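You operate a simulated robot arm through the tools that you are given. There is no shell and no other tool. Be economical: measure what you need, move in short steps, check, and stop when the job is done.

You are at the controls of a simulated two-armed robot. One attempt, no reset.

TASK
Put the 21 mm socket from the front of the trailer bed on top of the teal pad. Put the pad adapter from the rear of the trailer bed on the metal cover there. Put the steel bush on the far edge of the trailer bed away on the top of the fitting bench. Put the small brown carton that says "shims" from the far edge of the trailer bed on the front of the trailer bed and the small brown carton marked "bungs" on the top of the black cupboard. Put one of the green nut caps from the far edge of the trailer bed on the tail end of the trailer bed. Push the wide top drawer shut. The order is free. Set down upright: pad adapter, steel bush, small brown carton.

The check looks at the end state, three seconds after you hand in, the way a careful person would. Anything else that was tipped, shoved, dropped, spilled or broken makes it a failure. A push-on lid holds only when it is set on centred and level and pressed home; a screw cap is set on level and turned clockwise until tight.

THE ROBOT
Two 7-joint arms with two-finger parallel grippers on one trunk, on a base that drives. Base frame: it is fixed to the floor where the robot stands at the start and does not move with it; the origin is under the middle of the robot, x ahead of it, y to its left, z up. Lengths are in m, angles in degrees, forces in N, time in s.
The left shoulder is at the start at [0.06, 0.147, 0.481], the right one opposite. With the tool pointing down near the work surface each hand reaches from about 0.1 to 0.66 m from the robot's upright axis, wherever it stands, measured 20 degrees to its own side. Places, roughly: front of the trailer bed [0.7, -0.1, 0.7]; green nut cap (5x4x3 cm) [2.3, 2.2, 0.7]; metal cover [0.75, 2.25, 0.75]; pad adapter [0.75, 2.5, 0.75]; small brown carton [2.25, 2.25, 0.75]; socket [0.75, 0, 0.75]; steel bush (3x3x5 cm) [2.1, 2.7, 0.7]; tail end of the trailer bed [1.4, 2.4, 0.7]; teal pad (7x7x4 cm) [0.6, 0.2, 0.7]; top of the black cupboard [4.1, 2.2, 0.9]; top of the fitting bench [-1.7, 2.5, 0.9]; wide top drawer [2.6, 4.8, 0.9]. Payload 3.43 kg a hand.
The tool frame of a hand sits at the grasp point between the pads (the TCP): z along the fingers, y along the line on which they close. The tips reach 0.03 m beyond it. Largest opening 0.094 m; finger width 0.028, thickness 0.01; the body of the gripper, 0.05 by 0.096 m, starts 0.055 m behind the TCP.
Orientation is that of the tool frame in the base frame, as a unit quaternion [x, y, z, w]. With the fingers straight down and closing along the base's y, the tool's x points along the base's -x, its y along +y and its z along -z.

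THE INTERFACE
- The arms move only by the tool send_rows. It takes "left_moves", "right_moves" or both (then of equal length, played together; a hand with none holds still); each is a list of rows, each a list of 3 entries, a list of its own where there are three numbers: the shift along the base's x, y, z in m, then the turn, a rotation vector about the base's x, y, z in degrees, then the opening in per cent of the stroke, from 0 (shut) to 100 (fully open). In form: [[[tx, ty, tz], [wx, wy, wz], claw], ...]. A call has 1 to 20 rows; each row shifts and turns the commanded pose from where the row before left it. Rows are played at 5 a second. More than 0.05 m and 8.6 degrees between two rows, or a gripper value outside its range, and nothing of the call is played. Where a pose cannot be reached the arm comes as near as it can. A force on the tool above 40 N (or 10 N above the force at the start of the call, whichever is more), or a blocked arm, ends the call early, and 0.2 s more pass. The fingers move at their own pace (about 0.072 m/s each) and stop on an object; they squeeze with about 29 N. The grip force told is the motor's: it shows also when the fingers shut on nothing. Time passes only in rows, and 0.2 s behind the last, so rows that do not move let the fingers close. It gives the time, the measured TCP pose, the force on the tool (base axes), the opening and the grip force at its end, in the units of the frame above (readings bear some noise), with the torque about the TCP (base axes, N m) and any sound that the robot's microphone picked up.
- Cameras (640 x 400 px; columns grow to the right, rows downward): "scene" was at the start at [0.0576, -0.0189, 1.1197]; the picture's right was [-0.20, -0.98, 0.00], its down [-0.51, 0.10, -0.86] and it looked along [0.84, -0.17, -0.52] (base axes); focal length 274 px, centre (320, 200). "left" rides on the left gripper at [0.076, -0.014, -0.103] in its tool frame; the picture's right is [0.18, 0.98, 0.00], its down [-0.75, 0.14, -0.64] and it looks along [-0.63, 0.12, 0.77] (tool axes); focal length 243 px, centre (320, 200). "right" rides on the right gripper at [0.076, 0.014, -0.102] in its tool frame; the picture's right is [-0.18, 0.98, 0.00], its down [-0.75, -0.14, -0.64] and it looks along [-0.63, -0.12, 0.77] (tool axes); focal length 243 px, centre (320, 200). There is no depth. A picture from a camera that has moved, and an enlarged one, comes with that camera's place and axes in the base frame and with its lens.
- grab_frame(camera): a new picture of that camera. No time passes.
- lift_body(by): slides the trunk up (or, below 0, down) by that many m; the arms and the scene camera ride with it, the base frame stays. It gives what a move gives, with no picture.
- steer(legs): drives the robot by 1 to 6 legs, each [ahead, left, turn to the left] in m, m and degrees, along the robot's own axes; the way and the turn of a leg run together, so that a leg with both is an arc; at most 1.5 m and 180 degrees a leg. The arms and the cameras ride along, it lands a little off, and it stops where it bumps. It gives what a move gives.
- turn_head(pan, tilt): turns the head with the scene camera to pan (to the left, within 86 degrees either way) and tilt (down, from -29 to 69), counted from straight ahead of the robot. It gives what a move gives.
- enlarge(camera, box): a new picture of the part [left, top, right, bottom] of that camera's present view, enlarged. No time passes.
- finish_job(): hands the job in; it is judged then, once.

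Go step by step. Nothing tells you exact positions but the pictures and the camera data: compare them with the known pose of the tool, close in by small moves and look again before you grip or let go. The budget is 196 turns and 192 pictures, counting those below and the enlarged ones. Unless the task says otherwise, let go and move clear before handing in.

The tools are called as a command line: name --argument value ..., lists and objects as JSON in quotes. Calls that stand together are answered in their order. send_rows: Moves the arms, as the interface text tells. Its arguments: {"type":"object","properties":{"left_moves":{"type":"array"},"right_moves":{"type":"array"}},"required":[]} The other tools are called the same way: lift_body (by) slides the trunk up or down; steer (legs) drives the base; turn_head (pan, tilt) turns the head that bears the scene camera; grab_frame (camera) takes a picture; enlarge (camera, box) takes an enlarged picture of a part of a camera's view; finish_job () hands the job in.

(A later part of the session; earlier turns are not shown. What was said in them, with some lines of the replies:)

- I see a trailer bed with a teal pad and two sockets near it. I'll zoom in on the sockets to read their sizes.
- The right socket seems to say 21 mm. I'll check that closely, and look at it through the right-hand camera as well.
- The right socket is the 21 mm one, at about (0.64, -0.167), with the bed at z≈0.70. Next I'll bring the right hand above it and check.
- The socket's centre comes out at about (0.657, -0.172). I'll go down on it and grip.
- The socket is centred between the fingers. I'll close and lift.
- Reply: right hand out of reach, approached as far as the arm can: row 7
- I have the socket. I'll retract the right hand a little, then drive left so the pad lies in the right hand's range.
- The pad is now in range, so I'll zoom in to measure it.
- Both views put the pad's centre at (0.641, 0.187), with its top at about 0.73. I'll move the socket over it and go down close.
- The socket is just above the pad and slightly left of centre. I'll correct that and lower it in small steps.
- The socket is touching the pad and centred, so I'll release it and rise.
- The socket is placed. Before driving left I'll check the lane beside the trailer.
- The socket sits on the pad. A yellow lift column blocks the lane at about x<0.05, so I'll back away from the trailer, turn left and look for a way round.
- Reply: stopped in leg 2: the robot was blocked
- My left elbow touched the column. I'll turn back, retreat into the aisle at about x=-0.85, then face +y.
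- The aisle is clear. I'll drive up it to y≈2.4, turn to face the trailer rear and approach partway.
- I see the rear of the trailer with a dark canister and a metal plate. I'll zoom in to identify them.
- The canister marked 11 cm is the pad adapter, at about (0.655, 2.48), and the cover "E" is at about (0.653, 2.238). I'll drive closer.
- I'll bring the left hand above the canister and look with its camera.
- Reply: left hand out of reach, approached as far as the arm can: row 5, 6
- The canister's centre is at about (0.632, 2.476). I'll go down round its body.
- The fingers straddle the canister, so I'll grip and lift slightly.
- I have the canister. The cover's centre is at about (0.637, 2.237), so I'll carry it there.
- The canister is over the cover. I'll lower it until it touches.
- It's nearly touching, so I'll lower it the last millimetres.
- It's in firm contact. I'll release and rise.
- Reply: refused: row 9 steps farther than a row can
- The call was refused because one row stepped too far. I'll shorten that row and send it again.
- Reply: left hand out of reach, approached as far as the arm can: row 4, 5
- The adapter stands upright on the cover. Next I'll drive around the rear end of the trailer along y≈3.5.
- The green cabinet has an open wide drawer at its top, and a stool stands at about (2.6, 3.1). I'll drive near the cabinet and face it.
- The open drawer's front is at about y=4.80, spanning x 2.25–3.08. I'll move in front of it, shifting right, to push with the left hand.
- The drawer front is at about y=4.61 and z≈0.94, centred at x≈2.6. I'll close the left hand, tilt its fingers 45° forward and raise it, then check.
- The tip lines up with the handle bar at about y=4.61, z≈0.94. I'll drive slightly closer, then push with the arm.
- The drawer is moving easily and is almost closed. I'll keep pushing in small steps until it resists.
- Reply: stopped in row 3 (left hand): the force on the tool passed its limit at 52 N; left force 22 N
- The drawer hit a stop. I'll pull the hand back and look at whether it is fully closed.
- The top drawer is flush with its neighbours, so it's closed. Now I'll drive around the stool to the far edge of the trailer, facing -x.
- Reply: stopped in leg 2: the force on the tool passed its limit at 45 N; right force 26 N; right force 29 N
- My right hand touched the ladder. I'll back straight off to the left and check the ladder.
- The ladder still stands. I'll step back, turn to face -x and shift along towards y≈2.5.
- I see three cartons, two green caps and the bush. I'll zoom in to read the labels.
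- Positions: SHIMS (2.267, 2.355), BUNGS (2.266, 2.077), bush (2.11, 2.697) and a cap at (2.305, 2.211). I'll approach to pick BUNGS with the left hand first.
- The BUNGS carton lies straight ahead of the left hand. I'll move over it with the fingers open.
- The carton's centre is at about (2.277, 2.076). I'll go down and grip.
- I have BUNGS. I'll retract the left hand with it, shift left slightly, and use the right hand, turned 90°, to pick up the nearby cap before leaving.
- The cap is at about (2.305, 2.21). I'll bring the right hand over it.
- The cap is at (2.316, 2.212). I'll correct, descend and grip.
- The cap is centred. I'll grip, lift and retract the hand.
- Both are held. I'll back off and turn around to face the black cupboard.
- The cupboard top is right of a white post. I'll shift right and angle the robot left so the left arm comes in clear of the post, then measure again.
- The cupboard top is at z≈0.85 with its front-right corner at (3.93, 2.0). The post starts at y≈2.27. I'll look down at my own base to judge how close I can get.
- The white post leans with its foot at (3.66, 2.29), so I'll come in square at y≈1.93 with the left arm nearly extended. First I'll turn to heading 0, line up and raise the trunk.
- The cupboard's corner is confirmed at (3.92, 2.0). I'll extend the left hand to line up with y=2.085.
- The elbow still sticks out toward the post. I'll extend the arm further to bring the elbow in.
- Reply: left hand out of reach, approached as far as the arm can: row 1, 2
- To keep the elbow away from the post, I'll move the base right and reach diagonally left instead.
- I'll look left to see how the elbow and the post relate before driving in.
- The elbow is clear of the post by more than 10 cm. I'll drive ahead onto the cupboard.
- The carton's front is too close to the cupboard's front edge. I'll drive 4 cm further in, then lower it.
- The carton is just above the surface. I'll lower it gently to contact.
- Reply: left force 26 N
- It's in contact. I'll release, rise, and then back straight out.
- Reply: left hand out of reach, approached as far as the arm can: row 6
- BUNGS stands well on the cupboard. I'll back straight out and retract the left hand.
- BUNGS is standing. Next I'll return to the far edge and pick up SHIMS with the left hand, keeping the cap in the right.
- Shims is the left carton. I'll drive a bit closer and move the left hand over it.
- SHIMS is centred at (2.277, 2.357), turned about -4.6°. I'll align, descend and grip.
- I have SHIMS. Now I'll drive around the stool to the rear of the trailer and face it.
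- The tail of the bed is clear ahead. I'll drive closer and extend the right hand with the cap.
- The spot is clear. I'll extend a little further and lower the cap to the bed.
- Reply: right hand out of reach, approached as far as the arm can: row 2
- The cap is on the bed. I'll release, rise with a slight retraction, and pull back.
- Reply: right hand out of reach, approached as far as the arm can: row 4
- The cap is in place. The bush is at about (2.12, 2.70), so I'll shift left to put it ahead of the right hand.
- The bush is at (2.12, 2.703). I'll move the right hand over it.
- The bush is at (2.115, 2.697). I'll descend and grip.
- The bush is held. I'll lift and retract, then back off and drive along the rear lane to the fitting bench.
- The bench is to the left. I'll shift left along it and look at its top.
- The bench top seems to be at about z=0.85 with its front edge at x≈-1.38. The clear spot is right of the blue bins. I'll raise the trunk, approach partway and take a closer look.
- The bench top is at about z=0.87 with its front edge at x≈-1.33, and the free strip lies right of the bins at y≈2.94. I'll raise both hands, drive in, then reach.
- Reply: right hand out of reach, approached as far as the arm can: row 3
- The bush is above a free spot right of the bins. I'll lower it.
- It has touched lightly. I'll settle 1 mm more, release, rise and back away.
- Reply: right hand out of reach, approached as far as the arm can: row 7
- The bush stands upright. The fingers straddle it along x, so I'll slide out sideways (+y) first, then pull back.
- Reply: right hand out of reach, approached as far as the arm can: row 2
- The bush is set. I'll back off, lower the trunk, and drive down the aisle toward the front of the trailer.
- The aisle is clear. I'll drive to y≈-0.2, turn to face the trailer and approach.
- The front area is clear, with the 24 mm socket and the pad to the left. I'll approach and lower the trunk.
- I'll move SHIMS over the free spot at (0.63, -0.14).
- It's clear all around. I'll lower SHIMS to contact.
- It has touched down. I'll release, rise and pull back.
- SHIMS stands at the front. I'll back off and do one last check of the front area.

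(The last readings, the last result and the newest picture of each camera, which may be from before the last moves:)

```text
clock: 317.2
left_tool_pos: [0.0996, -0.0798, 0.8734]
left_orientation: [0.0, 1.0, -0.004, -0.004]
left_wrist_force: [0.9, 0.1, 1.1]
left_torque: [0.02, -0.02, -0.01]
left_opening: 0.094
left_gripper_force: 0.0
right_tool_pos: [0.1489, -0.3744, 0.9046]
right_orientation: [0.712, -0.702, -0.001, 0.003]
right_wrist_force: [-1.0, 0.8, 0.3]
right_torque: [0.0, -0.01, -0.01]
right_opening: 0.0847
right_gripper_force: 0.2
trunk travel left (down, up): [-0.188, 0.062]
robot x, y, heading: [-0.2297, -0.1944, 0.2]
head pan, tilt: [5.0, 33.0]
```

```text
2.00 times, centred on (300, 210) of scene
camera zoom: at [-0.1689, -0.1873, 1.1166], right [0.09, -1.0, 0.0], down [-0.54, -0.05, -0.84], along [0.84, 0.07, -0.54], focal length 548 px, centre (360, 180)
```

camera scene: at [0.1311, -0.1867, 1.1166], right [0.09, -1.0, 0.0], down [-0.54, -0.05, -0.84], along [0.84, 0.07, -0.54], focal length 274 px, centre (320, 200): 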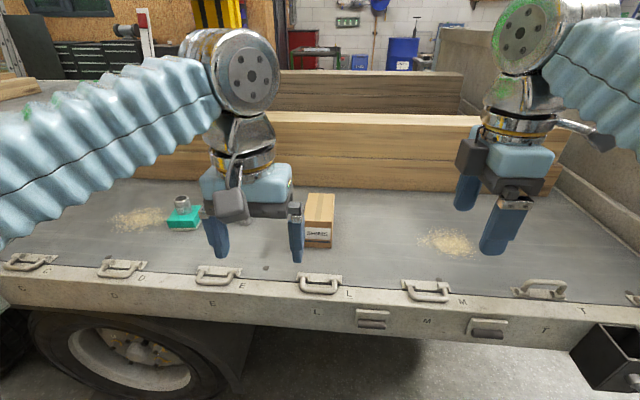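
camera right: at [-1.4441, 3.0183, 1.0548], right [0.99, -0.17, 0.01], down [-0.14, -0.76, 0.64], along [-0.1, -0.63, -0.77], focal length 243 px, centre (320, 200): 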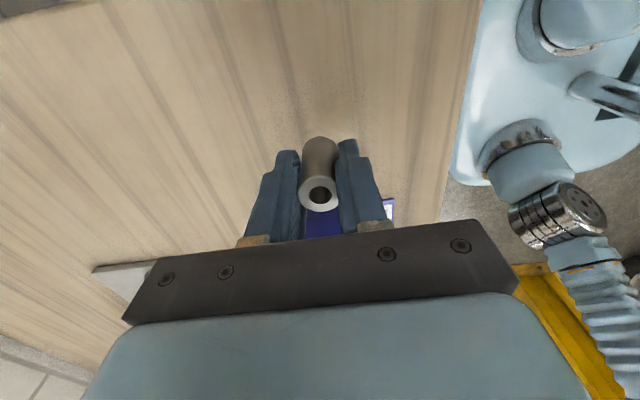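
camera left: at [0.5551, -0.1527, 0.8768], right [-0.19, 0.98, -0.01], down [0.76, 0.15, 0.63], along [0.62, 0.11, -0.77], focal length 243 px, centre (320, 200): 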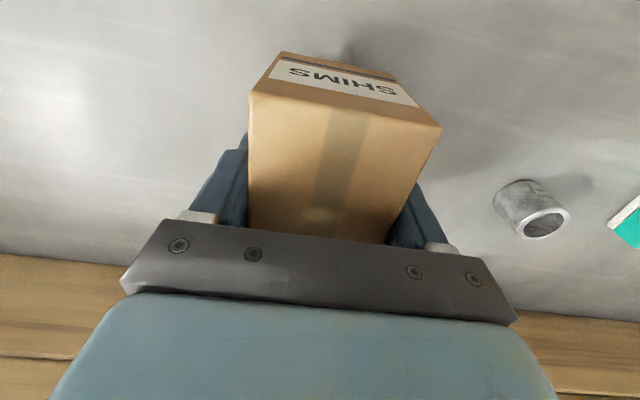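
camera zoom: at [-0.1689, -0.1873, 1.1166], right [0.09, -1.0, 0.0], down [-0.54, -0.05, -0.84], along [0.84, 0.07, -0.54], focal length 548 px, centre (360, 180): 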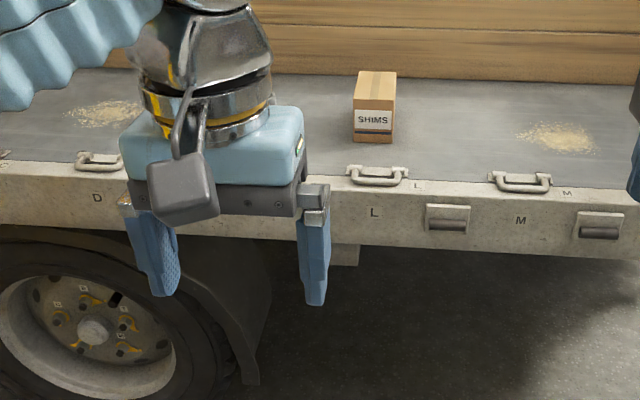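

Everything is in place and both hands are clear, so I'm handing in.

finish_job

```text
The job is handed in.
```

I finished every step and handed the job in; I haven't been told the result of the check.

- **Socket:** the 21 mm socket is on the teal pad.
- **Pad adapter:** it stands upright on the metal cover.
- **Steel bush:** it stands upright on the fitting bench, right of the blue bins.
- **Shims carton:** it stands upright at the front of the trailer bed.
- **Bungs carton:** it stands upright on the black cupboard.
- **Green nut cap:** one cap is on the tail end of the bed, at about [1.41, 2.56]. That is about 16 cm nearer the rear edge than the spot given, because the arm could not reach further.
- **Drawer:** the wide top drawer is shut and flush with its neighbours.

On the way I bumped two other things. My left arm touched the yellow lift column, and my right hand pressed on the ladder by the green cabinet with about 45 N. The ladder was still standing when I looked right afterwards, but it may have shifted slightly.
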